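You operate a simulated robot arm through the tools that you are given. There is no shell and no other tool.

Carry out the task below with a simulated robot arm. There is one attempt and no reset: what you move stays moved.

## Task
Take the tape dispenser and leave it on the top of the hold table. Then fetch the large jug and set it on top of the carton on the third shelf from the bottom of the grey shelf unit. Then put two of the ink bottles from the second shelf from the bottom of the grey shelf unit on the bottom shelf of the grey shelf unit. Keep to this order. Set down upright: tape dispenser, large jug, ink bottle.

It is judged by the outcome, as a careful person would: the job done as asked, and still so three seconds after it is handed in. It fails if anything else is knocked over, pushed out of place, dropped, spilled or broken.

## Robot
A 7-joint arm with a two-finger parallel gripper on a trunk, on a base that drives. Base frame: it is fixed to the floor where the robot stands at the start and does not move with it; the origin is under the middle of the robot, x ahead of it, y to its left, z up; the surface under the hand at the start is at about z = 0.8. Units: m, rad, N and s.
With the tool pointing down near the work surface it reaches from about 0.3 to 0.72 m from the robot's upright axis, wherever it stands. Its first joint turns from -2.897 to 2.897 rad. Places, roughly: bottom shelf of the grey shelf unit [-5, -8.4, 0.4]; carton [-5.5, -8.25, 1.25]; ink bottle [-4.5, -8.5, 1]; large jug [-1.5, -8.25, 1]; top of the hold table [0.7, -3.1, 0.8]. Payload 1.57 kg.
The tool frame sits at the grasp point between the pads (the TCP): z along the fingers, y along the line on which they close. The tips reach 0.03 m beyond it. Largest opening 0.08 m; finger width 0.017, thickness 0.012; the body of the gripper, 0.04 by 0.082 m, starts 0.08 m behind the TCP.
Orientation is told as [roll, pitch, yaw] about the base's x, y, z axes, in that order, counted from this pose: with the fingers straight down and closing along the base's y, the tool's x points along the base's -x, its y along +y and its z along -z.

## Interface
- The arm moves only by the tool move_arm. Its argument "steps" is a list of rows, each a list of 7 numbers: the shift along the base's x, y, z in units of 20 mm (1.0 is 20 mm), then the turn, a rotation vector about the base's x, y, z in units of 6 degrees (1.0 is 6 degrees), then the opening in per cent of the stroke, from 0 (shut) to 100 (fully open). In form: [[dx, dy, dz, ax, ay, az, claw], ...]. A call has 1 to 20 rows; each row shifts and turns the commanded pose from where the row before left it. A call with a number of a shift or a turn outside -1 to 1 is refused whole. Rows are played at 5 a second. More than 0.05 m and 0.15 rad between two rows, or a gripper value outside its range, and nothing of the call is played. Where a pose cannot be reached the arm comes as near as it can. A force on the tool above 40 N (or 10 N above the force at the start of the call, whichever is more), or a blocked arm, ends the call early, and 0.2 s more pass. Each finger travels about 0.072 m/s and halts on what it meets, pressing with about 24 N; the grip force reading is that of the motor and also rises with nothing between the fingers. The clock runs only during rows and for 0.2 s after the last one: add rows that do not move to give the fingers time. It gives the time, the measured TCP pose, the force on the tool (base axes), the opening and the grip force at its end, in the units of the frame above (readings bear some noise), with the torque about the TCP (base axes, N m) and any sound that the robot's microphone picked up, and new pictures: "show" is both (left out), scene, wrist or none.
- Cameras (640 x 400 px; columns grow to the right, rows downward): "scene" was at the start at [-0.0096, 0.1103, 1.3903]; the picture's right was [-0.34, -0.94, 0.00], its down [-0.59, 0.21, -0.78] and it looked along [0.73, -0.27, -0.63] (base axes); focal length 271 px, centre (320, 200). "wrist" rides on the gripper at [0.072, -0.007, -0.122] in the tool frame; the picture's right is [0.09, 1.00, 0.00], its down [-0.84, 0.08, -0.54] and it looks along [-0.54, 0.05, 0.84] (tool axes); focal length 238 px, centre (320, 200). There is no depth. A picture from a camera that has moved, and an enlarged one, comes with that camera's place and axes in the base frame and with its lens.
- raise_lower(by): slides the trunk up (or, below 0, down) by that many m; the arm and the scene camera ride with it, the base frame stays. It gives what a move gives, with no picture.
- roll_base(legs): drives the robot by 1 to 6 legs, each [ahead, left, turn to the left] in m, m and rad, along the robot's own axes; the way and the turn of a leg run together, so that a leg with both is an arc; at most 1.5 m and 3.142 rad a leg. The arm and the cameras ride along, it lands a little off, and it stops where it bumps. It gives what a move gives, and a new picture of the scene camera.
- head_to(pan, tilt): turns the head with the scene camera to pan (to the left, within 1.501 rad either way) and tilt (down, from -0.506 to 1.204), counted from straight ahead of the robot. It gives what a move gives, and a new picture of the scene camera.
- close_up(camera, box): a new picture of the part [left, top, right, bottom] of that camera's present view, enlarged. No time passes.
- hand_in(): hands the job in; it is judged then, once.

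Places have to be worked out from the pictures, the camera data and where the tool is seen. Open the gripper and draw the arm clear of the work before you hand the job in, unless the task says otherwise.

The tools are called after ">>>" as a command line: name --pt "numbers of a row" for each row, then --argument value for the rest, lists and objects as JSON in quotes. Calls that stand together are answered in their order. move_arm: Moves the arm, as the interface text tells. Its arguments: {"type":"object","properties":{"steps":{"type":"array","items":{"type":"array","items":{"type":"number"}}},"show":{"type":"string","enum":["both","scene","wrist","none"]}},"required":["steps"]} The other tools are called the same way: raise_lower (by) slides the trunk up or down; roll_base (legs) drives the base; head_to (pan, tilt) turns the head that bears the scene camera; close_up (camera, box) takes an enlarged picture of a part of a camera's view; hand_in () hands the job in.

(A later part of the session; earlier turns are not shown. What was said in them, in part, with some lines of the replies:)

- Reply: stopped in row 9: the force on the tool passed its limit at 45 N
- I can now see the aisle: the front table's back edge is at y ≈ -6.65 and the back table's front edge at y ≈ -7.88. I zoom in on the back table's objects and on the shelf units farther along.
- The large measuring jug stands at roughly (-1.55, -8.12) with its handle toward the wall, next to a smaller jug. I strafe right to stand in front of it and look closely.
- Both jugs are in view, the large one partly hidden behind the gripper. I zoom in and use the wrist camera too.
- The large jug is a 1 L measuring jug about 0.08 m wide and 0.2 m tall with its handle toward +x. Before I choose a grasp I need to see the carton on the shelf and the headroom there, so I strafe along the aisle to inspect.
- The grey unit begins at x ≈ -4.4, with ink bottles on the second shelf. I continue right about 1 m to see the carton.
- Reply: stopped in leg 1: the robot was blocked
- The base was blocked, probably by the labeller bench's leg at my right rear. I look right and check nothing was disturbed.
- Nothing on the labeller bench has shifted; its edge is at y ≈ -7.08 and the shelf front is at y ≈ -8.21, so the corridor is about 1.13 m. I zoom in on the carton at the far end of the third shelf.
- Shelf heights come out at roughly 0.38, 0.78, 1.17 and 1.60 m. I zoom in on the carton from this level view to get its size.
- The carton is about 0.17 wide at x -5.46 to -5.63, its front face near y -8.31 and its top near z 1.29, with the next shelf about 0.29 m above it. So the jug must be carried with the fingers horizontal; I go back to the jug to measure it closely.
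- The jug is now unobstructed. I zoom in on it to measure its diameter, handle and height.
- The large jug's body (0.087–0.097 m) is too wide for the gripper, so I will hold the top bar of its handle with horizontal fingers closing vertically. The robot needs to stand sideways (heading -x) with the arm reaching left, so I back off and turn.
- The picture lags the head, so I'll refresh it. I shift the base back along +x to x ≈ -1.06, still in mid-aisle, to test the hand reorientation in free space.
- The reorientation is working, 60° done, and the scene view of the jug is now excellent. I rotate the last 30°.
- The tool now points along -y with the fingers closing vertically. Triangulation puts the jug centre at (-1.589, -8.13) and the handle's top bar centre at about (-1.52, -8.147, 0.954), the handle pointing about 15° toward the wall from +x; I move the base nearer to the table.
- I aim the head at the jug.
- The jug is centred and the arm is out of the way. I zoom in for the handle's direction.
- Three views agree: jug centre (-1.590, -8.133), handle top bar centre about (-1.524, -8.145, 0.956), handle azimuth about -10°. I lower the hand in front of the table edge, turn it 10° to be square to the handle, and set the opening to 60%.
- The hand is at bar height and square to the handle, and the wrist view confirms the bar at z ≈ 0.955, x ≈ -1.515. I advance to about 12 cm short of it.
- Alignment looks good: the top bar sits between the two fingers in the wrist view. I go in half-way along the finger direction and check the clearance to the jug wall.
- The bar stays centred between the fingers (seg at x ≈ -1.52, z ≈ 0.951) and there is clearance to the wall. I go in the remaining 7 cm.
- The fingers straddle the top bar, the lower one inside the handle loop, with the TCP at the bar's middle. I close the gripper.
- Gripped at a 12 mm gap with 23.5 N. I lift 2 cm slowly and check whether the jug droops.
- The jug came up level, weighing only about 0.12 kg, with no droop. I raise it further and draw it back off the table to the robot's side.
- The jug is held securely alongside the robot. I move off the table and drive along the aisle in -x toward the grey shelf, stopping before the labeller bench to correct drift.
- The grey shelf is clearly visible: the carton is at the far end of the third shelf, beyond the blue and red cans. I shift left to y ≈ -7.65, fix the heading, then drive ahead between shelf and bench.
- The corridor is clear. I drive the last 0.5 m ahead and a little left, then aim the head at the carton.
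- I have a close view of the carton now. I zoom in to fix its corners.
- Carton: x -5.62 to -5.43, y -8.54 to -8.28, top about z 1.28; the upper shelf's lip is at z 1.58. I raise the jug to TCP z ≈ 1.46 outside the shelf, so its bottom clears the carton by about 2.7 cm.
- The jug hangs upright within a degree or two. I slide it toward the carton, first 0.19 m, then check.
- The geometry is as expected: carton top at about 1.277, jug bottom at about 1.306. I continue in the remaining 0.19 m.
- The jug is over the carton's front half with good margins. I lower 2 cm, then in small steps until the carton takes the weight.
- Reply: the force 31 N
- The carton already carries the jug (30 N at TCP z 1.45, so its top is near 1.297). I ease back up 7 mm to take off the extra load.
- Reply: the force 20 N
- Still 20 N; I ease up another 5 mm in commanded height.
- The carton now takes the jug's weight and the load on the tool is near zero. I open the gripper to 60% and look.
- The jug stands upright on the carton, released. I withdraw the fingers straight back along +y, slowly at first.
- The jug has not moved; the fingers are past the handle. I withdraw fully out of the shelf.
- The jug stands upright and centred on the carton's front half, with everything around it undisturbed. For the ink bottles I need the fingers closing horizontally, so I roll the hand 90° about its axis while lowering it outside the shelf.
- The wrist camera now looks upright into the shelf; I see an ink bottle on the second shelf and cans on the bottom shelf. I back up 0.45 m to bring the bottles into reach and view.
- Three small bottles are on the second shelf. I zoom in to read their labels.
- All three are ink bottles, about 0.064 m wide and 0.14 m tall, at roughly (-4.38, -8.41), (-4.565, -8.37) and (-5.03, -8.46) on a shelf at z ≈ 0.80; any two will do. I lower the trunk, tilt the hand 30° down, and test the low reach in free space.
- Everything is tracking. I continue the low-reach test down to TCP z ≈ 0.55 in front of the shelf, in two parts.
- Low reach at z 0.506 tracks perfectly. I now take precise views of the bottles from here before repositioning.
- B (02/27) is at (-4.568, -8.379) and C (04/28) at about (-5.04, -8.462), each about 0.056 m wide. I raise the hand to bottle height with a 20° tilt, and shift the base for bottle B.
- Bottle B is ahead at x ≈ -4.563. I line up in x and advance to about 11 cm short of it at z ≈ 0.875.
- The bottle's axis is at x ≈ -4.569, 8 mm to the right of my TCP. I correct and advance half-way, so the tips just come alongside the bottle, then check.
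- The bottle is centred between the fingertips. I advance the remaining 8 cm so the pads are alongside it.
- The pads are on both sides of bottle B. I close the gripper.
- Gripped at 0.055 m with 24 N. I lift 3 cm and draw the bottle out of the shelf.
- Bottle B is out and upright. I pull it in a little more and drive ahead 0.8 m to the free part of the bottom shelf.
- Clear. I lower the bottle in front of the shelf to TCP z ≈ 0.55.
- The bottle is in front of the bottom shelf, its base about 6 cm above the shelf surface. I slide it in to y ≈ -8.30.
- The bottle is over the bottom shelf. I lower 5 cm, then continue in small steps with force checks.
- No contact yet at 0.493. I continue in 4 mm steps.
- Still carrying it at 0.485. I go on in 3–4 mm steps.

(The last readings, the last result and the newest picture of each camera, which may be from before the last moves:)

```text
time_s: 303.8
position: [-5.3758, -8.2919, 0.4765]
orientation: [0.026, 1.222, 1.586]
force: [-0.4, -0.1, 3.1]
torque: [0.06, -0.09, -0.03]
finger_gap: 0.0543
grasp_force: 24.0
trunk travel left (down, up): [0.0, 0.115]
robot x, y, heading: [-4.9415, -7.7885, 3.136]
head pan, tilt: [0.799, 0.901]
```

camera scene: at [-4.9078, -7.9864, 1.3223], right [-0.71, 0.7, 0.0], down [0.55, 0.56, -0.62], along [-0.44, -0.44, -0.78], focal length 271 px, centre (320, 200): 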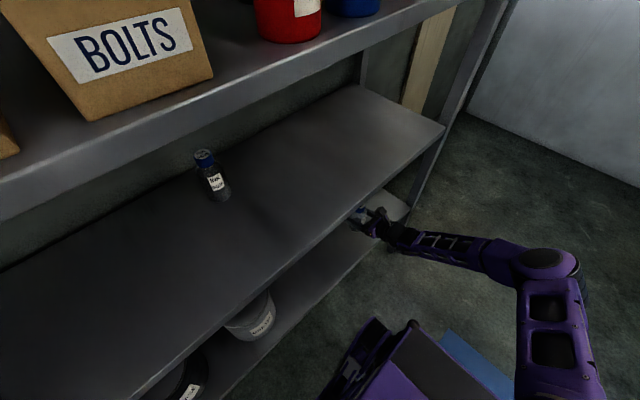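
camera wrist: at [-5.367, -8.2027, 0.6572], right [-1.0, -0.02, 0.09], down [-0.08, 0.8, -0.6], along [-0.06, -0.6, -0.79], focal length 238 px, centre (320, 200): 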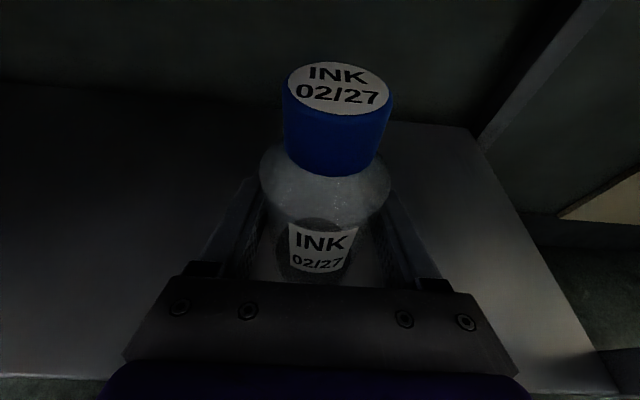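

Contact at TCP z 0.4765 (3 N up). I open the gripper and look.

>>> move_arm --pt "0 0 0 0 0 0 70" --pt "0 0 0 0 0 0 80" --pt "0 0 0 0 0 0 90" --pt "0 0 0 0 0 0 100" --pt "0 0 0 0 0 0 100" --show "both"

>>> close_up --camera "scene" --box '[310, 180, 430, 270]'

```text
time_s: 305.0
position: [-5.3754, -8.2924, 0.4753]
orientation: [0.026, 1.222, 1.588]
force: [0.3, 0.2, 0.3]
torque: [-0.04, 0.01, 0.01]
finger_gap: 0.0801
grasp_force: 0.0
trunk travel left (down, up): [0.0, 0.115]
robot x, y, heading: [-4.9429, -7.7919, 3.135]
head pan, tilt: [0.799, 0.901]
camera scene: at [-4.9077, -7.9864, 1.3223], right [-0.71, 0.7, 0.0], down [0.55, 0.56, -0.62], along [-0.44, -0.44, -0.78], focal length 271 px, centre (320, 200)
camera wrist: at [-5.3678, -8.2023, 0.5828], right [-1.0, -0.02, 0.09], down [-0.08, 0.8, -0.6], along [-0.06, -0.6, -0.79], focal length 238 px, centre (320, 200)
```

scene: 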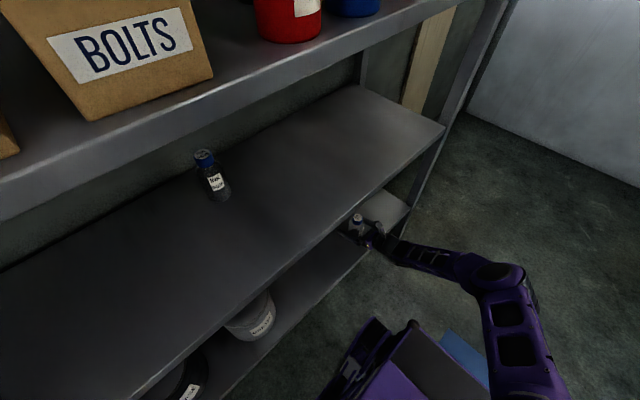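
wrist: 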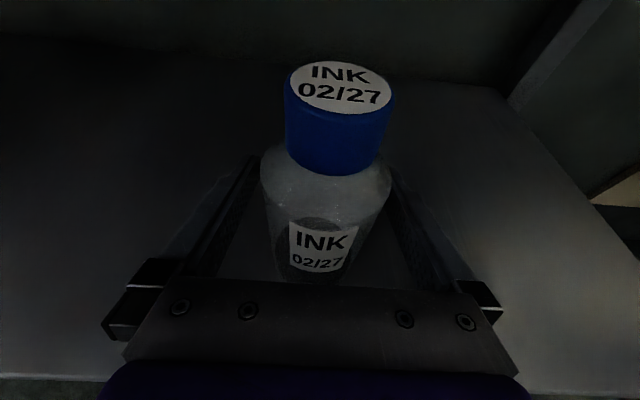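

```text
4.44 times, centred on (370, 225) of scene
camera zoom: at [-4.9077, -7.9864, 1.3223], right [-0.71, 0.7, 0.0], down [0.55, 0.56, -0.62], along [-0.44, -0.44, -0.78], focal length 1205 px, centre (98, 89)
```

zoom: 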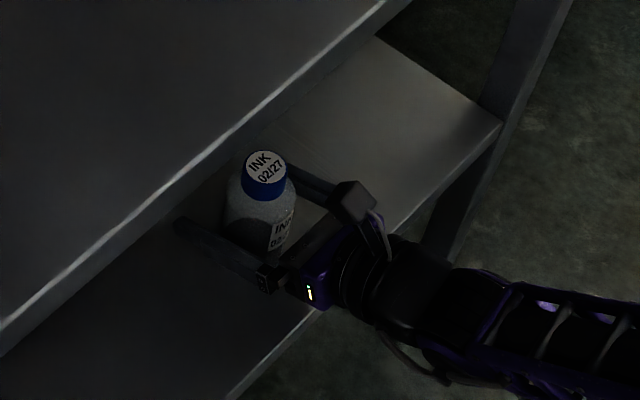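

The bottle stands upright on the bottom shelf. I withdraw horizontally out of the shelf.

>>> move_arm --pt "0 0.4 0 0 0 0 100" --pt "0 0.6 0 0 0 0 100" --pt "0 0.8 0 0 0 0 100" --pt "0 0.9 0 0 0 0 100" --pt "0 0.9 0 0 0 0 100" --pt "0 0.9 0 0 0 0 100" --pt "0 0.9 0 0 0 0 100" --pt "0 0.9 0 0 0 0 100" --pt "0 0.9 0 0 0 0 100" --pt "0 0.9 0 0 0 0 100" --pt "0 0.9 0 0 0 0 100" --pt "0 0.9 0 0 0 0 100" --pt "0 0.9 0 0 0 0 100" --pt "0 0.9 0 0 0 0 100" --pt "0 0.9 0 0 0 0 100" --pt "0 0 0 0 0 0 100" --show "wrist"

>>> close_up --camera "wrist" --box '[220, 0, 420, 150]'

```text
time_s: 308.4
position: [-5.3762, -8.0409, 0.4763]
orientation: [0.025, 1.222, 1.586]
force: [0.5, 0.5, 0.2]
torque: [0.02, 0.0, -0.03]
finger_gap: 0.0801
grasp_force: 0.0
trunk travel left (down, up): [0.0, 0.115]
robot x, y, heading: [-4.9463, -7.7889, 3.141]
head pan, tilt: [0.799, 0.901]
camera wrist: at [-5.3681, -7.9512, 0.5845], right [-1.0, -0.02, 0.09], down [-0.08, 0.8, -0.6], along [-0.06, -0.6, -0.79], focal length 238 px, centre (320, 200)
```

wrist: 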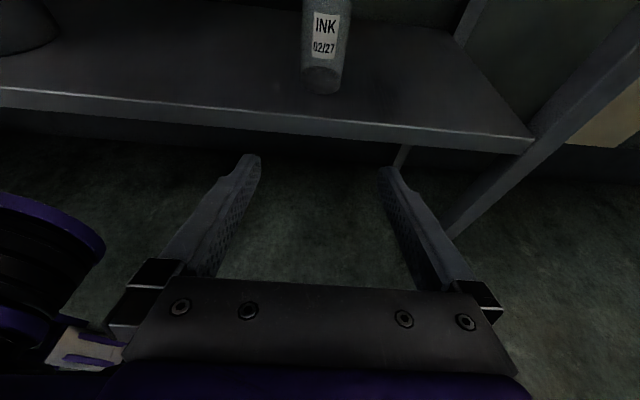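

```text
2.67 times, centred on (320, 75) of wrist
camera zoom: at [-5.3681, -7.9512, 0.5845], right [-1.0, -0.02, 0.09], down [-0.08, 0.8, -0.6], along [-0.06, -0.6, -0.79], focal length 636 px, centre (320, 533)
```

zoom: 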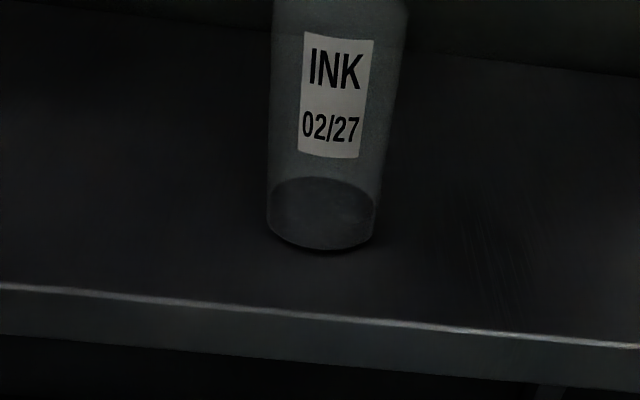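

Bottle one is placed. I raise the hand back to second-shelf height and move the base for bottle C (04/28).

>>> move_arm --pt "0 0 1 0 0 0 100" --pt "0 0 1 0 0 0 100" --pt "0 0 1 0 0 0 100" --pt "0 0 1 0 0 0 100" --pt "0 0 1 0 0 0 100" --pt "0 0 1 0 0 0 100" --pt "0 0 1 0 0 0 100" --pt "0 0 1 0 0 0 100" --pt "0 0 1 0 0 0 100" --pt "0 0 1 0 0 0 100" --pt "0 0 1 0 0 0 100" --pt "0 0 1 0 0 0 100" --pt "0 0 1 0 0 0 100" --pt "0 0 1 0 0 0 100" --pt "0 0 1 0 0 0 100" --pt "0 0 1 0 0 0 100" --pt "0 0 1 0 0 0 100" --pt "0 0 1 0 0 0 100" --pt "0 0 1 0 0 0 100" --pt "0 0 1 0 0 0 100" --show "none"

>>> roll_base --legs '[[-0.3, 0.03, 0]]'

>>> head_to --pan 0.8 --tilt 0.6

>>> close_up --camera "wrist" --box '[0, 0, 640, 400]'

>>> close_up --camera "scene" --box '[0, 0, 640, 400]'

```text
time_s: 312.6
position: [-5.3762, -8.039, 0.8759]
orientation: [0.026, 1.222, 1.588]
force: [0.1, 0.2, 0.4]
torque: [-0.02, 0.01, 0.03]
finger_gap: 0.0801
grasp_force: 0.2
trunk travel left (down, up): [0.0, 0.115]
robot x, y, heading: [-4.9458, -7.7901, 3.138]
head pan, tilt: [0.799, 0.901]
```

```text
time_s: 314.7
position: [-5.0692, -8.0713, 0.8754]
orientation: [0.024, 1.222, 1.585]
force: [0.4, 0.1, -0.2]
torque: [0.01, -0.01, -0.02]
finger_gap: 0.0801
grasp_force: 0.0
trunk travel left (down, up): [0.0, 0.115]
robot x, y, heading: [-4.6365, -7.8212, 3.132]
head pan, tilt: [0.799, 0.901]
camera scene: at [-4.6006, -8.0184, 1.3223], right [-0.71, 0.7, 0.0], down [0.55, 0.56, -0.62], along [-0.44, -0.44, -0.78], focal length 271 px, centre (320, 200)
```

scene: 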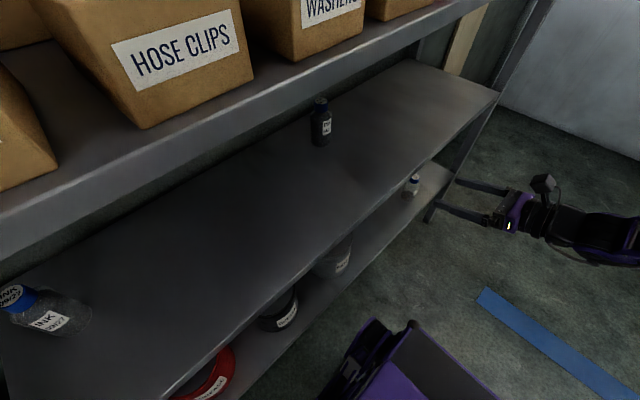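

```text
time_s: 315.5
position: [-5.0688, -8.0721, 0.8751]
orientation: [0.023, 1.221, 1.587]
force: [0.2, 0.1, 0.2]
torque: [-0.01, -0.01, -0.02]
finger_gap: 0.0801
grasp_force: 0.0
trunk travel left (down, up): [0.0, 0.115]
robot x, y, heading: [-4.6345, -7.8288, 3.135]
head pan, tilt: [0.799, 0.6]
camera scene: at [-4.6096, -8.0276, 1.347], right [-0.71, 0.7, 0.0], down [0.4, 0.4, -0.82], along [-0.58, -0.59, -0.57], focal length 271 px, centre (320, 200)
```

scene: 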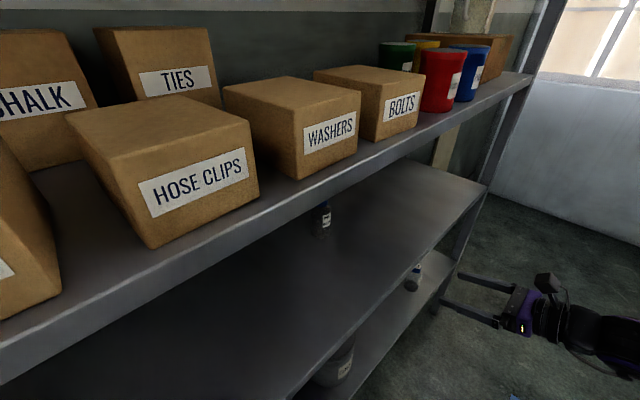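

```text
1.00 times, centred on (320, 200) of wrist (not enlarged: the box is as wide or as high as the picture)
camera zoom: at [-5.0606, -7.9816, 0.9831], right [-1.0, -0.02, 0.1], down [-0.08, 0.8, -0.6], along [-0.06, -0.6, -0.79], focal length 238 px, centre (320, 200)
```

zoom: 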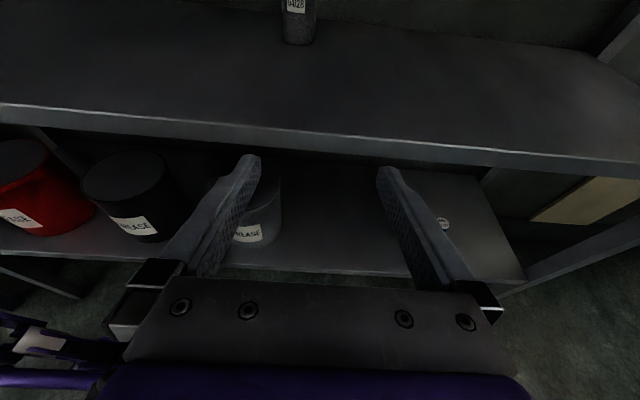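

```text
1.00 times, centred on (320, 200) of scene (not enlarged: the box is as wide or as high as the picture)
camera zoom: at [-4.6096, -8.0276, 1.347], right [-0.71, 0.7, 0.0], down [0.4, 0.4, -0.82], along [-0.58, -0.59, -0.57], focal length 271 px, centre (320, 200)
```

zoom: 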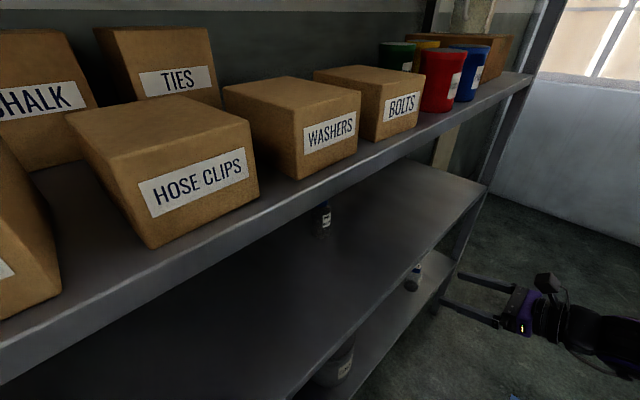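

C is ahead at x ≈ -5.03 to -5.04. I advance to y ≈ -8.32 with the fingers open and refine from there.

>>> move_arm --pt "0.12 -0.95 0 0 0 0 100" --pt "0.12 -0.95 0 0 0 0 100" --pt "0.12 -0.95 0 0 0 0 100" --pt "0.12 -0.95 0 0 0 0 100" --pt "0.12 -0.95 0 0 0 0 100" --pt "0.12 -0.95 0 0 0 0 100" --pt "0.12 -0.95 0 0 0 0 100" --pt "0.12 -0.95 0 0 0 0 100" --pt "0.12 -0.95 0 0 0 0 100" --pt "0.12 -0.95 0 0 0 0 100" --pt "0.12 -0.95 0 0 0 0 100" --pt "0.12 -0.95 0 0 0 0 100" --pt "0.12 -0.95 0 0 0 0 100" --pt "0 0 0 0 0 0 100" --show "both"

>>> close_up --camera "wrist" --box '[200, 0, 440, 180]'

```text
time_s: 318.5
position: [-5.0371, -8.3197, 0.874]
orientation: [0.024, 1.222, 1.583]
force: [-0.7, -1.0, 0.2]
torque: [0.0, 0.0, 0.0]
finger_gap: 0.0801
grasp_force: 0.0
trunk travel left (down, up): [0.0, 0.115]
robot x, y, heading: [-4.64, -7.8246, 3.133]
head pan, tilt: [0.799, 0.6]
camera scene: at [-4.6096, -8.0276, 1.3471], right [-0.71, 0.7, 0.0], down [0.4, 0.4, -0.83], along [-0.58, -0.59, -0.56], focal length 271 px, centre (320, 200)
camera wrist: at [-5.0288, -8.2289, 0.9822], right [-1.0, -0.02, 0.09], down [-0.08, 0.8, -0.6], along [-0.06, -0.6, -0.79], focal length 238 px, centre (320, 200)
```

scene: 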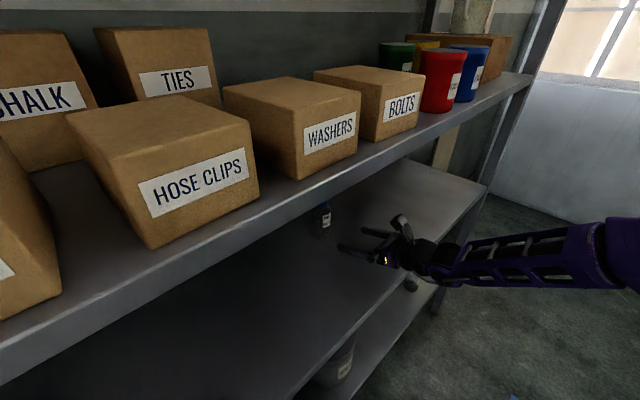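
wrist: 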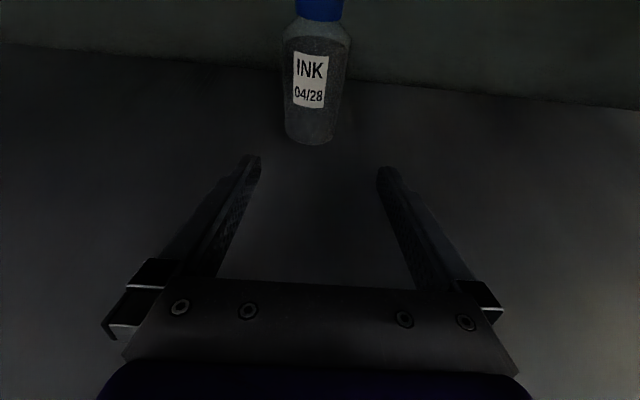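

```text
2.22 times, centred on (320, 90) of wrist
camera zoom: at [-5.0288, -8.2289, 0.9822], right [-1.0, -0.02, 0.09], down [-0.08, 0.8, -0.6], along [-0.06, -0.6, -0.79], focal length 530 px, centre (320, 444)
```

zoom: 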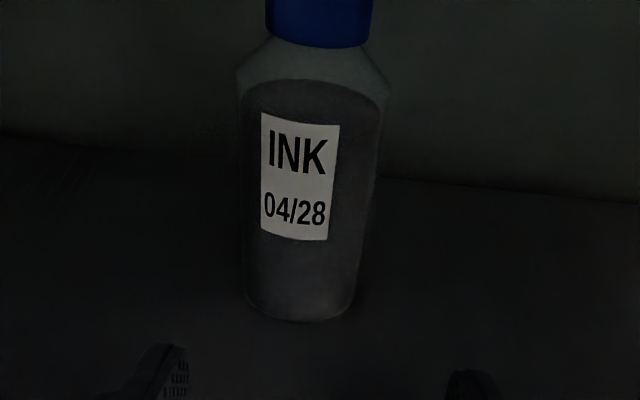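

C's axis is at x ≈ -5.028, y ≈ -8.467. I shift 9 mm and advance so the tips come just short of it.

>>> move_arm --pt "0.22 -0.9 0 0 0 0 100" --pt "0.22 -0.9 0 0 0 0 100" --pt "0 -0.9 0 0 0 0 100" --pt "0 -0.7 0 0 0 0 100" --pt "0 0 0 0 0 0 100" --show "wrist"

>>> close_up --camera "wrist" --box '[200, 30, 440, 210]'

>>> close_up --camera "scene" --box '[290, 180, 450, 300]'

```text
time_s: 319.7
position: [-5.0294, -8.3853, 0.876]
orientation: [0.025, 1.221, 1.586]
force: [-0.1, 1.0, 0.9]
torque: [0.0, -0.01, -0.01]
finger_gap: 0.0803
grasp_force: 0.0
trunk travel left (down, up): [0.0, 0.115]
robot x, y, heading: [-4.6309, -7.8249, 3.135]
head pan, tilt: [0.799, 0.6]
camera wrist: at [-5.0202, -8.2958, 0.9833], right [-1.0, -0.02, 0.1], down [-0.08, 0.8, -0.6], along [-0.06, -0.6, -0.79], focal length 238 px, centre (320, 200)
```

wrist: 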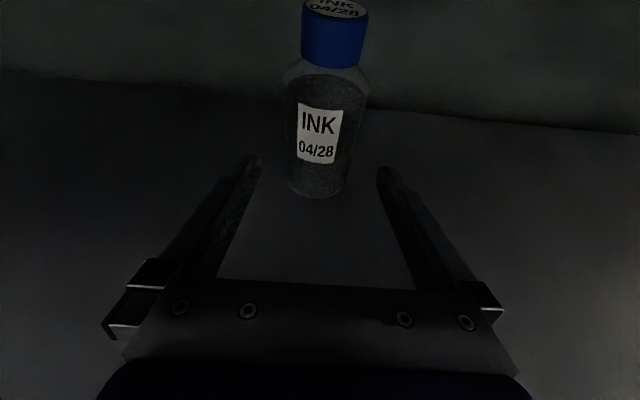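

```text
2.22 times, centred on (320, 120) of wrist
camera zoom: at [-5.0202, -8.2958, 0.9833], right [-1.0, -0.02, 0.1], down [-0.08, 0.8, -0.6], along [-0.06, -0.6, -0.79], focal length 530 px, centre (320, 378)
```

zoom: 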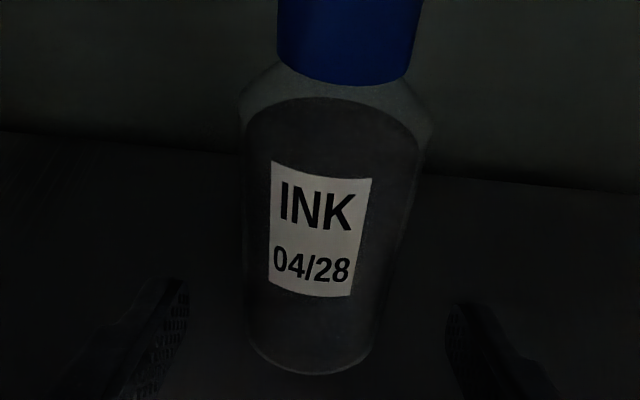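

```text
3.33 times, centred on (370, 240) of scene
camera zoom: at [-4.6096, -8.0276, 1.3471], right [-0.71, 0.7, 0.0], down [0.4, 0.4, -0.83], along [-0.58, -0.59, -0.56], focal length 904 px, centre (153, 67)
```

zoom: 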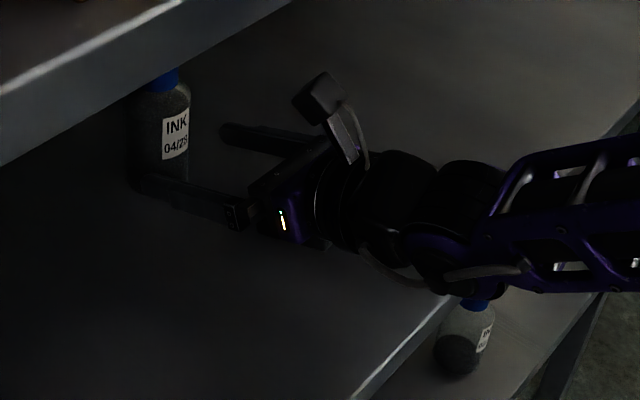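

Same centred picture as with the first bottle. I advance the last 8 cm.

>>> move_arm --pt "0 -0.8 0 0 0 0 100" --pt "0 -0.8 0 0 0 0 100" --pt "0 -0.8 0 0 0 0 100" --pt "0 -0.8 0 0 0 0 100" --pt "0 -0.75 0 0 0 0 100" --pt "0 0 0 0 0 0 100" --show "wrist"

>>> close_up --camera "scene" --box '[290, 150, 450, 300]'

```text
time_s: 321.1
position: [-5.0295, -8.4651, 0.8768]
orientation: [0.026, 1.223, 1.587]
force: [0.5, -0.8, 0.0]
torque: [0.01, 0.0, -0.02]
finger_gap: 0.0799
grasp_force: 0.0
trunk travel left (down, up): [0.0, 0.115]
robot x, y, heading: [-4.6336, -7.8232, 3.137]
head pan, tilt: [0.799, 0.6]
camera wrist: at [-5.021, -8.3757, 0.984], right [-1.0, -0.02, 0.1], down [-0.08, 0.8, -0.6], along [-0.06, -0.6, -0.79], focal length 238 px, centre (320, 200)
```

wrist: 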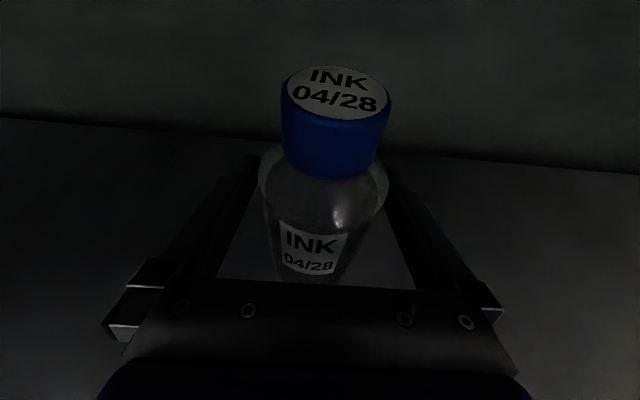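

```text
2.67 times, centred on (370, 225) of scene
camera zoom: at [-4.6096, -8.0276, 1.3471], right [-0.71, 0.7, 0.0], down [0.4, 0.4, -0.83], along [-0.58, -0.59, -0.56], focal length 723 px, centre (187, 133)
```

zoom: 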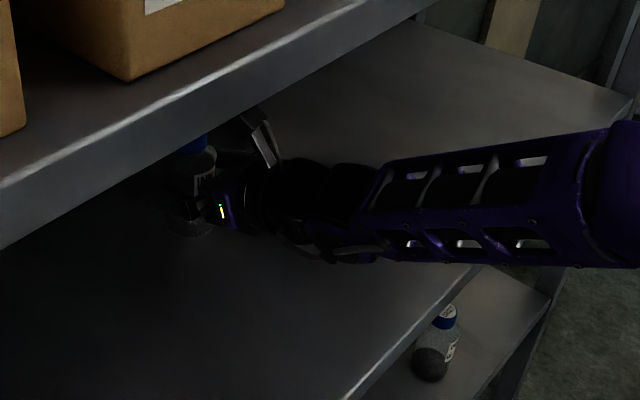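

The pads are alongside bottle C. I close the gripper and lift 3 cm.

>>> move_arm --pt "0 0 0 0 0 0 80" --pt "0 0 0 0 0 0 65" --pt "0 0 0 0 0 0 50" --pt "0 0 0 0 0 0 30" --pt "0 0 0 0 0 0 20" --pt "0 0 0 0 0 0 20" --show "none"

>>> move_arm --pt "0 0 0.3 0 0 0 20" --pt "0 0 0.5 0 0 0 20" --pt "0 0 0.6 0 0 0 20" --pt "0 0 0 0 0 0 20" --show "both"

```text
time_s: 322.5
position: [-5.0285, -8.4665, 0.8769]
orientation: [0.026, 1.222, 1.585]
force: [1.9, -0.1, 1.4]
torque: [0.04, -0.14, -0.04]
finger_gap: 0.0547
grasp_force: 23.8
trunk travel left (down, up): [0.0, 0.115]
robot x, y, heading: [-4.6387, -7.8242, 3.141]
head pan, tilt: [0.799, 0.6]
```

```text
time_s: 323.5
position: [-5.0278, -8.4647, 0.9041]
orientation: [0.024, 1.219, 1.586]
force: [0.1, 0.3, -2.0]
torque: [-0.03, 0.03, -0.02]
finger_gap: 0.0548
grasp_force: 23.8
trunk travel left (down, up): [0.0, 0.115]
robot x, y, heading: [-4.637, -7.8245, 3.136]
head pan, tilt: [0.799, 0.6]
camera scene: at [-4.6097, -8.0277, 1.347], right [-0.71, 0.7, 0.0], down [0.4, 0.4, -0.82], along [-0.58, -0.59, -0.57], focal length 271 px, centre (320, 200)
camera wrist: at [-5.0204, -8.3756, 1.0114], right [-1.0, -0.02, 0.09], down [-0.08, 0.8, -0.6], along [-0.06, -0.6, -0.79], focal length 238 px, centre (320, 200)
```

scene: 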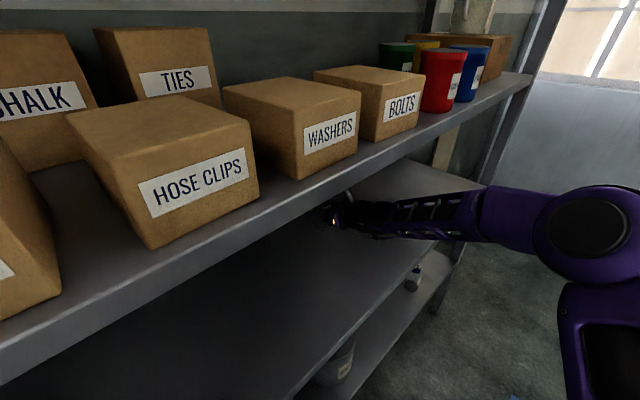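
wrist: 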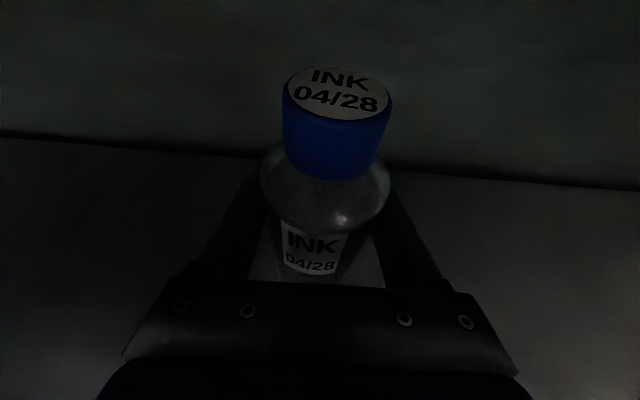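

Bottle C is held, about 2 N. I withdraw it from the shelf.

>>> move_arm --pt "0 0.5 0 0 0 0 20" --pt "0 0.8 0 0 0 0 20" --pt "0 1 0 0 0 0 20" --pt "0 1 0 0 0 0 20" --pt "0 1 0 0 0 0 20" --pt "0 1 0 0 0 0 20" --pt "0 1 0 0 0 0 20" --pt "0 1 0 0 0 0 20" --pt "0 1 0 0 0 0 20" --pt "0 1 0 0 0 0 20" --pt "0 1 0 0 0 0 20" --pt "0 1 0 0 0 0 20" --pt "0 1 0 0 0 0 20" --pt "0 1 0 0 0 0 20" --pt "0 1 0 0 0 0 20" --pt "0 1 0 0 0 0 20" --pt "0 1 0 0 0 0 20" --pt "0 1 0 0 0 0 20" --pt "0 1 0 0 0 0 20" --pt "0 1 0 0 0 0 20" --show "none"

>>> move_arm --pt "0 1 0 0 0 0 20" --pt "0 0.5 0 0 0 0 20" --pt "0 0 0 0 0 0 20" --show "wrist"

>>> roll_base --legs '[[0.2, 0, 0]]'

```text
time_s: 327.7
position: [-5.0292, -8.0812, 0.9024]
orientation: [0.025, 1.221, 1.586]
force: [0.6, 0.1, -2.0]
torque: [-0.05, 0.0, 0.0]
finger_gap: 0.0549
grasp_force: 24.0
trunk travel left (down, up): [0.0, 0.115]
robot x, y, heading: [-4.6361, -7.8238, 3.133]
head pan, tilt: [0.799, 0.6]
```

```text
time_s: 328.5
position: [-5.0295, -8.0484, 0.904]
orientation: [0.025, 1.221, 1.587]
force: [1.4, -0.7, -2.2]
torque: [-0.04, -0.01, -0.01]
finger_gap: 0.0548
grasp_force: 24.2
trunk travel left (down, up): [0.0, 0.115]
robot x, y, heading: [-4.6341, -7.8244, 3.13]
head pan, tilt: [0.799, 0.6]
camera wrist: at [-5.0211, -7.9589, 1.0112], right [-1.0, -0.02, 0.09], down [-0.08, 0.8, -0.6], along [-0.06, -0.6, -0.79], focal length 238 px, centre (320, 200)
```

wrist: 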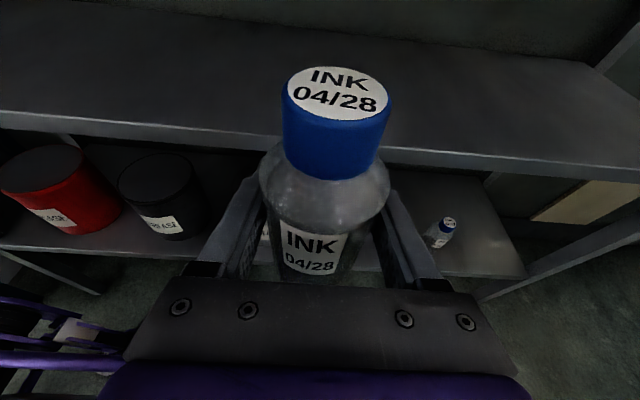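

```text
time_s: 330.1
position: [-5.2331, -8.0481, 0.9036]
orientation: [0.024, 1.223, 1.59]
force: [-0.1, 0.3, -1.8]
torque: [-0.03, 0.03, 0.02]
finger_gap: 0.0546
grasp_force: 23.3
trunk travel left (down, up): [0.0, 0.115]
robot x, y, heading: [-4.8415, -7.8235, 3.133]
head pan, tilt: [0.799, 0.6]
camera scene: at [-4.8133, -8.0262, 1.3471], right [-0.71, 0.7, 0.0], down [0.4, 0.4, -0.83], along [-0.58, -0.59, -0.56], focal length 271 px, centre (320, 200)
```

scene: 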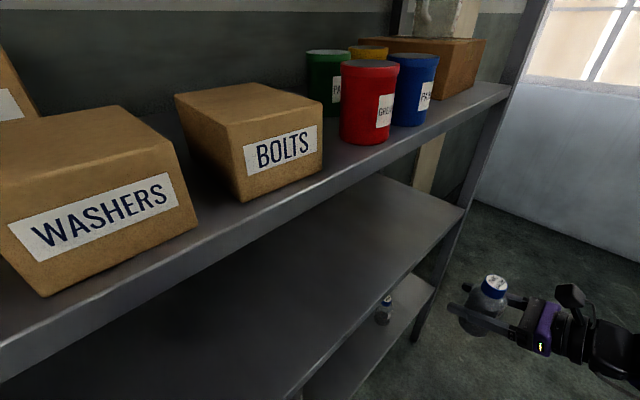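

Bottle C is in front of the free area, about 14 cm from bottle B's place. I move slightly outward and lower it in front of the shelf.

>>> move_arm --pt "0 -0.5 -0.9 0 0 0 20" --pt "0 -0.5 -0.95 0 0 0 20" --pt "0 -0.5 -0.98 0 0 0 20" --pt "0 -0.5 -0.98 0 0 0 20" --pt "0 -0.4 -0.98 0 0 0 20" --pt "0 0 -0.98 0 0 0 20" --pt "0 0 -0.98 0 0 0 20" --pt "0 0 -0.98 0 0 0 20" --pt "0 0 -0.98 0 0 0 20" --pt "0 0 -0.98 0 0 0 20" --pt "0 0 -0.98 0 0 0 20" --pt "0 0 -0.98 0 0 0 20" --pt "0 0 -0.98 0 0 0 20" --pt "0 0 -0.98 0 0 0 20" --pt "0 0 -0.98 0 0 0 20" --pt "0 0 -0.98 0 0 0 20" --pt "0 0 -0.98 0 0 0 20" --pt "0 0 -0.98 0 0 0 20" --pt "0 0 0 0 0 0 20" --show "both"

```text
time_s: 334.1
position: [-5.2316, -8.095, 0.5538]
orientation: [0.025, 1.22, 1.588]
force: [0.1, -1.0, -2.2]
torque: [0.0, -0.04, 0.03]
finger_gap: 0.0544
grasp_force: 23.7
trunk travel left (down, up): [0.0, 0.115]
robot x, y, heading: [-4.8398, -7.8196, 3.133]
head pan, tilt: [0.799, 0.6]
camera scene: at [-4.8134, -8.0262, 1.3471], right [-0.71, 0.7, 0.0], down [0.4, 0.4, -0.82], along [-0.58, -0.59, -0.57], focal length 271 px, centre (320, 200)
camera wrist: at [-5.2246, -8.0052, 0.6615], right [-1.0, -0.02, 0.1], down [-0.08, 0.8, -0.6], along [-0.06, -0.6, -0.79], focal length 238 px, centre (320, 200)
```

scene: 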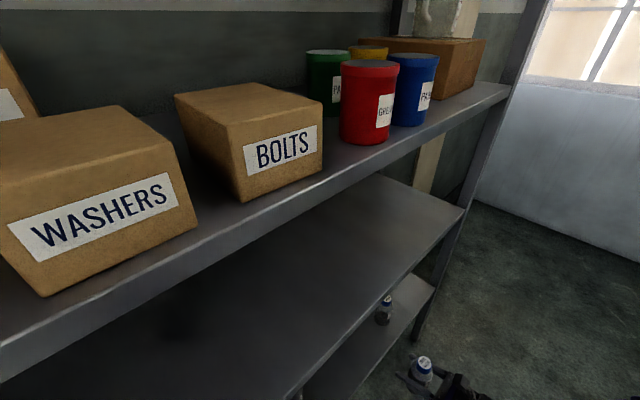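
wrist: 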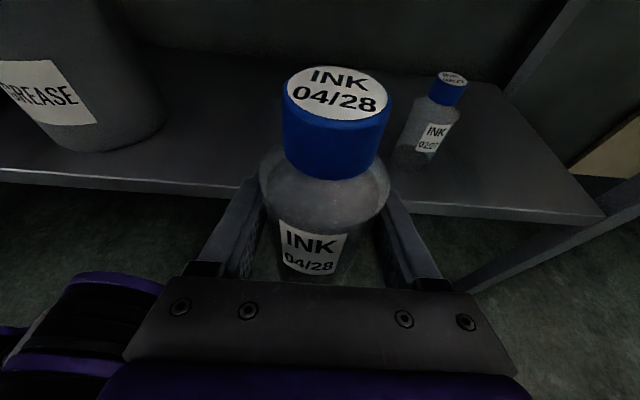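

Bottle B stands to the right with room to spare. I slide C in to y ≈ -8.295.

>>> move_arm --pt "0 -0.95 0 0 0 0 20" --pt "0 -0.95 0 0 0 0 20" --pt "0 -0.95 0 0 0 0 20" --pt "0 -0.95 0 0 0 0 20" --pt "0 -0.95 0 0 0 0 20" --pt "0 -0.95 0 0 0 0 20" --pt "0 -0.95 0 0 0 0 20" --pt "0 -0.95 0 0 0 0 20" --pt "0 -0.95 0 0 0 0 20" --pt "0 -0.95 0 0 0 0 20" --pt "0 -0.5 0 0 0 0 20" --pt "0 0 0 0 0 0 20" --show "wrist"

>>> move_arm --pt "0 0 -0.5 0 0 0 20" --pt "0 0 -0.5 0 0 0 20" --pt "0 0 -0.5 0 0 0 20" --pt "0 0 -0.5 0 0 0 20" --pt "0 0 -0.5 0 0 0 20" --pt "0 0 -0.5 0 0 0 20" --pt "0 0 -0.2 0 0 0 20" --pt "0 0 0 0 0 0 20" --show "none"

```text
time_s: 336.7
position: [-5.2329, -8.2951, 0.5546]
orientation: [0.025, 1.222, 1.586]
force: [0.1, 0.0, -3.0]
torque: [-0.06, -0.02, 0.02]
finger_gap: 0.0546
grasp_force: 23.2
trunk travel left (down, up): [0.0, 0.115]
robot x, y, heading: [-4.8379, -7.818, 3.136]
head pan, tilt: [0.799, 0.6]
camera wrist: at [-5.2246, -8.2058, 0.6613], right [-1.0, -0.03, 0.09], down [-0.08, 0.8, -0.6], along [-0.06, -0.6, -0.79], focal length 238 px, centre (320, 200)
```

wrist: 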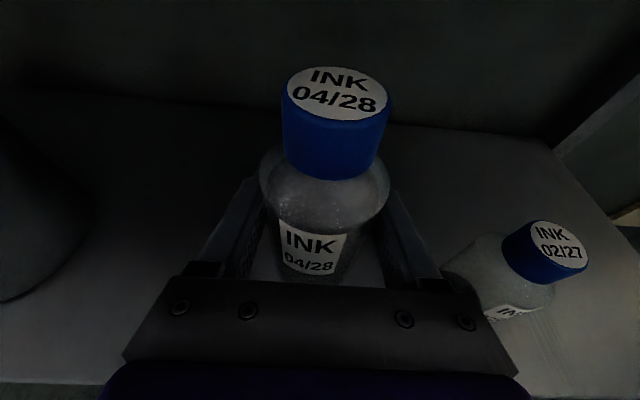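

```text
time_s: 338.5
position: [-5.2322, -8.2966, 0.4896]
orientation: [0.023, 1.221, 1.588]
force: [-0.2, -0.4, -2.4]
torque: [-0.03, -0.01, 0.0]
finger_gap: 0.0546
grasp_force: 24.3
trunk travel left (down, up): [0.0, 0.115]
robot x, y, heading: [-4.8421, -7.8217, 3.135]
head pan, tilt: [0.799, 0.6]
```

At 0.4896, contact expected near 0.478. I lower in 3 mm steps.

>>> move_arm --pt "0 0 -0.2 0 0 0 20" --pt "0 0 -0.15 0 0 0 20" --pt "0 0 0 0 0 0 20" --show "none"

>>> move_arm --pt "0 0 -0.15 0 0 0 20" --pt "0 0 0 0 0 0 20" --show "none"

>>> move_arm --pt "0 0 -0.12 0 0 0 20" --pt "0 0 0 0 0 0 20" --show "none"

```text
time_s: 339.3
position: [-5.2343, -8.2953, 0.4826]
orientation: [0.025, 1.222, 1.589]
force: [0.1, -0.9, -1.3]
torque: [-0.02, -0.03, 0.01]
finger_gap: 0.0548
grasp_force: 24.0
trunk travel left (down, up): [0.0, 0.115]
robot x, y, heading: [-4.8402, -7.823, 3.134]
head pan, tilt: [0.799, 0.6]
```

```text
time_s: 339.9
position: [-5.234, -8.2948, 0.4788]
orientation: [0.023, 1.22, 1.587]
force: [-0.1, 0.2, -2.9]
torque: [-0.02, 0.03, 0.0]
finger_gap: 0.0546
grasp_force: 24.4
trunk travel left (down, up): [0.0, 0.115]
robot x, y, heading: [-4.8391, -7.8244, 3.136]
head pan, tilt: [0.799, 0.6]
```

```text
time_s: 340.5
position: [-5.2347, -8.2962, 0.4763]
orientation: [0.023, 1.222, 1.586]
force: [-0.9, -1.2, -0.7]
torque: [-0.02, 0.0, 0.02]
finger_gap: 0.0545
grasp_force: 24.1
trunk travel left (down, up): [0.0, 0.115]
robot x, y, heading: [-4.8395, -7.8216, 3.134]
head pan, tilt: [0.799, 0.6]
```

The force has dropped from -2.9 to -0.7 N, so the bottle is just touching. I go down 2 mm more to be sure it rests.

>>> move_arm --pt "0 0 -0.1 0 0 0 20" --pt "0 0 0 0 0 0 20" --show "none"

```text
time_s: 341.1
position: [-5.2328, -8.2964, 0.477]
orientation: [0.03, 1.224, 1.589]
force: [0.0, 2.1, 9.9]
torque: [0.35, -0.33, 0.1]
finger_gap: 0.0548
grasp_force: 23.8
trunk travel left (down, up): [0.0, 0.115]
robot x, y, heading: [-4.8373, -7.8235, 3.138]
head pan, tilt: [0.799, 0.6]
```

Firm contact at 9.9 N. I ease up about 1.5 mm and open the gripper.

>>> move_arm --pt "0 0 0.07 0 0 0 20" --pt "0 0 0 0 0 0 20" --pt "0 0 0 0 0 0 70" --pt "0 0 0 0 0 0 80" --pt "0 0 0 0 0 0 90" --pt "0 0 0 0 0 0 100" --pt "0 0 0 0 0 0 100" --show "wrist"

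```text
time_s: 342.7
position: [-5.2331, -8.2962, 0.4772]
orientation: [0.024, 1.22, 1.587]
force: [0.0, 0.0, -0.8]
torque: [0.01, 0.0, -0.04]
finger_gap: 0.0798
grasp_force: 0.0
trunk travel left (down, up): [0.0, 0.115]
robot x, y, heading: [-4.8384, -7.823, 3.14]
head pan, tilt: [0.799, 0.6]
camera wrist: at [-5.2247, -8.2061, 0.5838], right [-1.0, -0.03, 0.1], down [-0.08, 0.8, -0.6], along [-0.06, -0.6, -0.79], focal length 238 px, centre (320, 200)
```

wrist: 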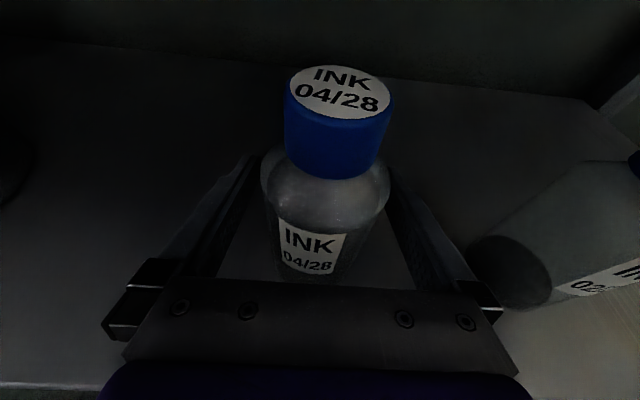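

Released. B looks slanted at the wide edge of this view, which perspective may explain; I check both bottles with the scene camera before withdrawing.

>>> head_to --pan 0.75 --tilt 0.95

>>> close_up --camera "scene" --box '[260, 150, 500, 330]'

```text
time_s: 343.5
position: [-5.2327, -8.2951, 0.476]
orientation: [0.025, 1.223, 1.587]
force: [0.5, -0.3, -0.2]
torque: [0.04, -0.01, -0.02]
finger_gap: 0.0799
grasp_force: 0.0
trunk travel left (down, up): [0.0, 0.115]
robot x, y, heading: [-4.8379, -7.8261, 3.135]
head pan, tilt: [0.75, 0.949]
camera scene: at [-4.8048, -8.0124, 1.3187], right [-0.68, 0.74, 0.0], down [0.6, 0.55, -0.58], along [-0.43, -0.39, -0.81], focal length 271 px, centre (320, 200)
```

scene: 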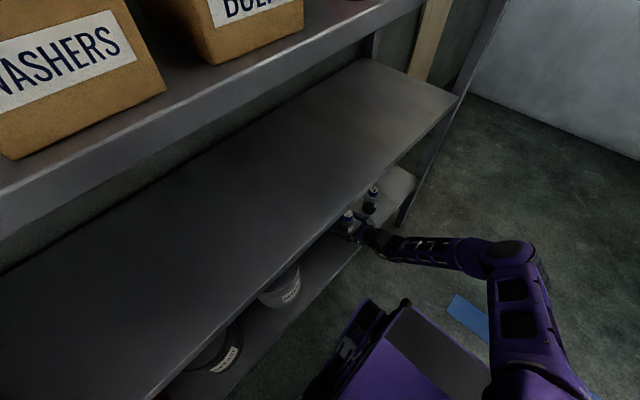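

```text
2.22 times, centred on (380, 240) of scene
camera zoom: at [-4.8048, -8.0124, 1.3187], right [-0.68, 0.74, 0.0], down [0.6, 0.55, -0.58], along [-0.43, -0.39, -0.81], focal length 603 px, centre (187, 111)
```

zoom: 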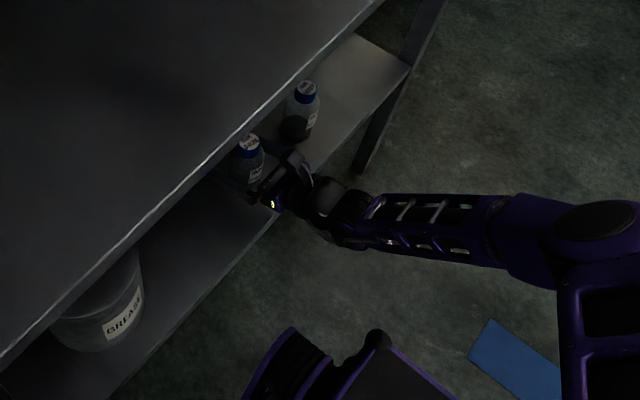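

Both bottles are upright. I withdraw the hand horizontally from the shelf.

>>> move_arm --pt "0 0.4 0 0 0 0 100" --pt "0 0.6 0 0 0 0 100" --pt "0 0.8 0 0 0 0 100" --pt "0 0.9 0 0 0 0 100" --pt "0 0.9 0 0 0 0 100" --pt "0 0.9 0 0 0 0 100" --pt "0 0.9 0 0 0 0 100" --pt "0 0.9 0 0 0 0 100" --pt "0 0.9 0 0 0 0 100" --pt "0 0.9 0 0 0 0 100" --pt "0 0.9 0 0 0 0 100" --pt "0 0.9 0 0 0 0 100" --pt "0 0.6 0 0 0 0 100" --pt "0 0 0 0 0 0 100" --show "wrist"

```text
time_s: 346.5
position: [-5.232, -8.0869, 0.4749]
orientation: [0.024, 1.223, 1.589]
force: [0.2, 0.0, -0.6]
torque: [0.0, -0.02, -0.01]
finger_gap: 0.08
grasp_force: 0.1
trunk travel left (down, up): [0.0, 0.115]
robot x, y, heading: [-4.8412, -7.8232, 3.132]
head pan, tilt: [0.75, 0.949]
camera wrist: at [-5.2249, -7.9965, 0.5834], right [-1.0, -0.03, 0.1], down [-0.08, 0.8, -0.6], along [-0.06, -0.6, -0.79], focal length 238 px, centre (320, 200)
```

wrist: 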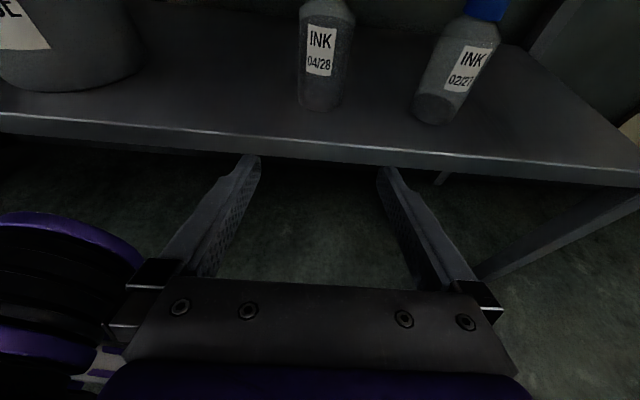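

Both ink bottles stand on the bottom shelf. I raise the arm clear and check the remaining objects.

>>> move_arm --pt "0 0.5 1 0 0 0 100" --pt "0 0.5 1 0 0 0 100" --pt "0 0 1 0 0 0 100" --pt "0 0 1 0 0 0 100" --pt "0 0 1 0 0 0 100" --pt "0 0 1 0 0 0 100" --pt "0 0 1 0 0 0 100" --pt "0 0 1 0 0 0 100" --pt "0 0 1 0 0 0 100" --pt "0 0 1 0 0 0 100" --pt "0 0 1 0 0 0 100" --pt "0 0 1 0 0 0 100" --pt "0 0 1 0 0 0 100" --pt "0 0 1 0 0 0 100" --pt "0 0 1 0 0 0 100" --pt "0 0 1 0 0 0 100" --pt "0 0 1 0 0 0 100" --pt "0 0 1 0 0 0 100" --pt "0 0 1 0 0 0 100" --pt "0 0 1 0 0 0 100" --show "wrist"

>>> roll_base --legs '[[-0.3, -0.12, 0]]'

>>> head_to --pan 0.6 --tilt 0.4

>>> close_up --camera "scene" --box '[0, 0, 640, 400]'

```text
time_s: 350.7
position: [-5.2331, -8.0637, 0.8768]
orientation: [0.021, 1.222, 1.585]
force: [-0.6, 0.3, 0.0]
torque: [-0.01, -0.01, 0.03]
finger_gap: 0.0799
grasp_force: 0.1
trunk travel left (down, up): [0.0, 0.115]
robot x, y, heading: [-4.8393, -7.8229, 3.134]
head pan, tilt: [0.75, 0.949]
camera wrist: at [-5.2251, -7.9749, 0.9834], right [-1.0, -0.02, 0.09], down [-0.08, 0.8, -0.6], along [-0.06, -0.6, -0.79], focal length 238 px, centre (320, 200)
```

wrist: 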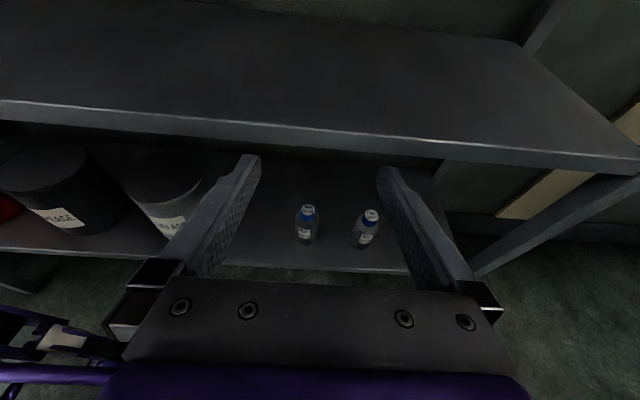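

```text
time_s: 352.9
position: [-4.9307, -7.9463, 0.8758]
orientation: [0.024, 1.222, 1.591]
force: [0.0, 0.3, 0.8]
torque: [-0.01, -0.03, -0.01]
finger_gap: 0.0799
grasp_force: 0.0
trunk travel left (down, up): [0.0, 0.115]
robot x, y, heading: [-4.5369, -7.7029, 3.139]
head pan, tilt: [0.75, 0.949]
camera scene: at [-4.5024, -7.8927, 1.3187], right [-0.68, 0.73, 0.0], down [0.6, 0.55, -0.58], along [-0.43, -0.4, -0.81], focal length 271 px, centre (320, 200)
```

scene: 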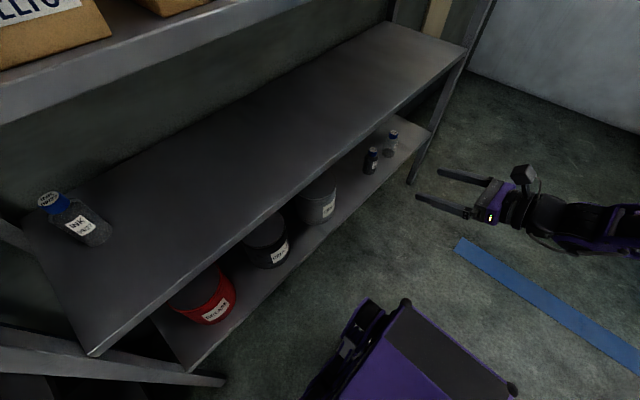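

```text
time_s: 353.9
position: [-4.9304, -7.9462, 0.876]
orientation: [0.024, 1.223, 1.591]
force: [-0.7, -0.3, -1.1]
torque: [0.0, 0.05, 0.01]
finger_gap: 0.0798
grasp_force: 0.0
trunk travel left (down, up): [0.0, 0.115]
robot x, y, heading: [-4.5382, -7.7024, 3.139]
head pan, tilt: [0.6, 0.4]
camera scene: at [-4.5256, -7.8954, 1.3652], right [-0.56, 0.83, 0.0], down [0.32, 0.22, -0.92], along [-0.76, -0.52, -0.39], focal length 271 px, centre (320, 200)
```

scene: 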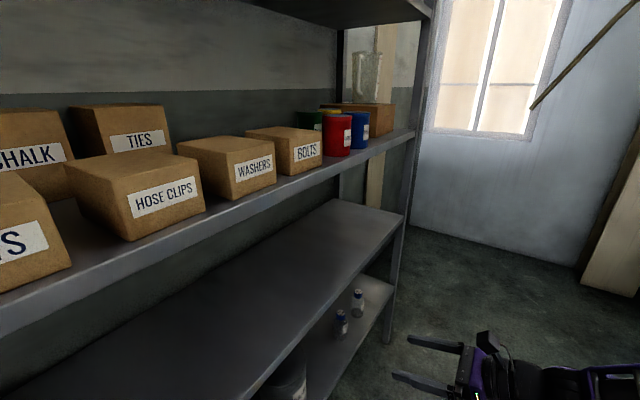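

```text
1.00 times, centred on (320, 200) of scene (not enlarged: the box is as wide or as high as the picture)
camera zoom: at [-4.5256, -7.8954, 1.3652], right [-0.56, 0.83, 0.0], down [0.32, 0.22, -0.92], along [-0.76, -0.52, -0.39], focal length 271 px, centre (320, 200)
```

zoom: 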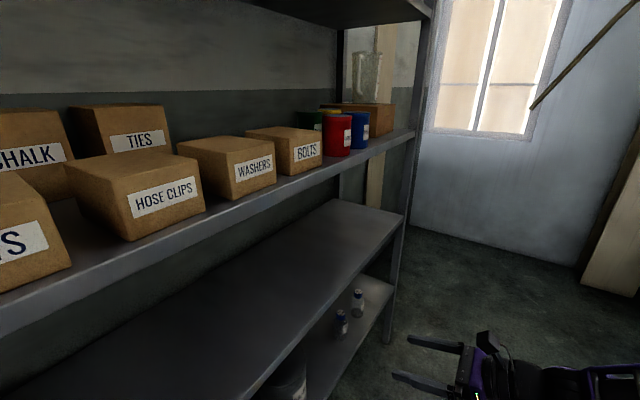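

Both ink bottles are upright on the bottom shelf, the third is untouched on the second shelf, and the arm is open and clear. One last zoom on the jug and bottles before I hand in.

>>> close_up --camera "scene" --box '[300, 40, 420, 140]'

>>> close_up --camera "scene" --box '[300, 260, 420, 350]'

```text
4.00 times, centred on (360, 90) of scene
camera zoom: at [-4.5256, -7.8954, 1.3652], right [-0.56, 0.83, 0.0], down [0.32, 0.22, -0.92], along [-0.76, -0.52, -0.39], focal length 1085 px, centre (160, 640)
```

zoom: 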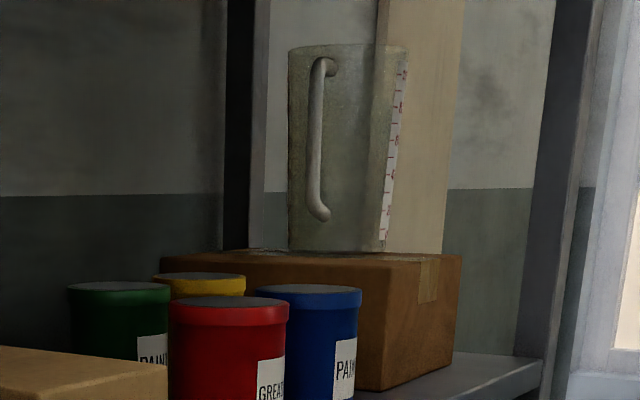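

```text
4.44 times, centred on (360, 305) of scene
camera zoom: at [-4.5256, -7.8954, 1.3652], right [-0.56, 0.83, 0.0], down [0.32, 0.22, -0.92], along [-0.76, -0.52, -0.39], focal length 1205 px, centre (142, -267)
```

zoom: 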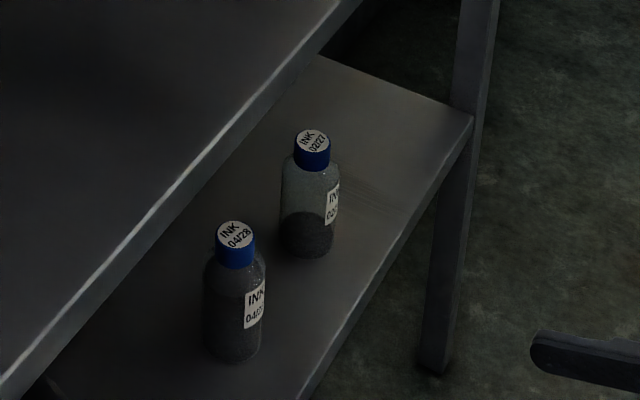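

The jug stands upright on the carton and both ink bottles stand upright on the bottom shelf. The gripper is open and clear, so I hand the job in.

>>> hand_in

```text
The job is handed in.
```

All three jobs are done in the order you gave, and I've handed it in. No verdict has come back yet.

- **Tape dispenser:** it is upright on the hold table, at the front edge in front of the bottles. I last saw it there before driving off to fetch the jug.
- **Large jug:** it is upright on top of the carton on the third shelf of the grey unit. I carried it by its handle because the body is wider than the gripper opens. When I lowered it, it pressed on the carton with about 30 N for a moment before I eased off. The carton and the cans beside it look undisturbed.
- **Ink bottles:** the ones labelled 02/27 and 04/28 are upright on the bottom shelf, about 14 cm apart. The third, 09/27, is still on the second shelf. You didn't say which two, so I left the one closest to the shelf post.

While I was checking out the shelf, the base was blocked, probably by the labeller bench. I looked straight afterwards and nothing on the bench seemed to have moved. I didn't notice anything else knocked or shifted.
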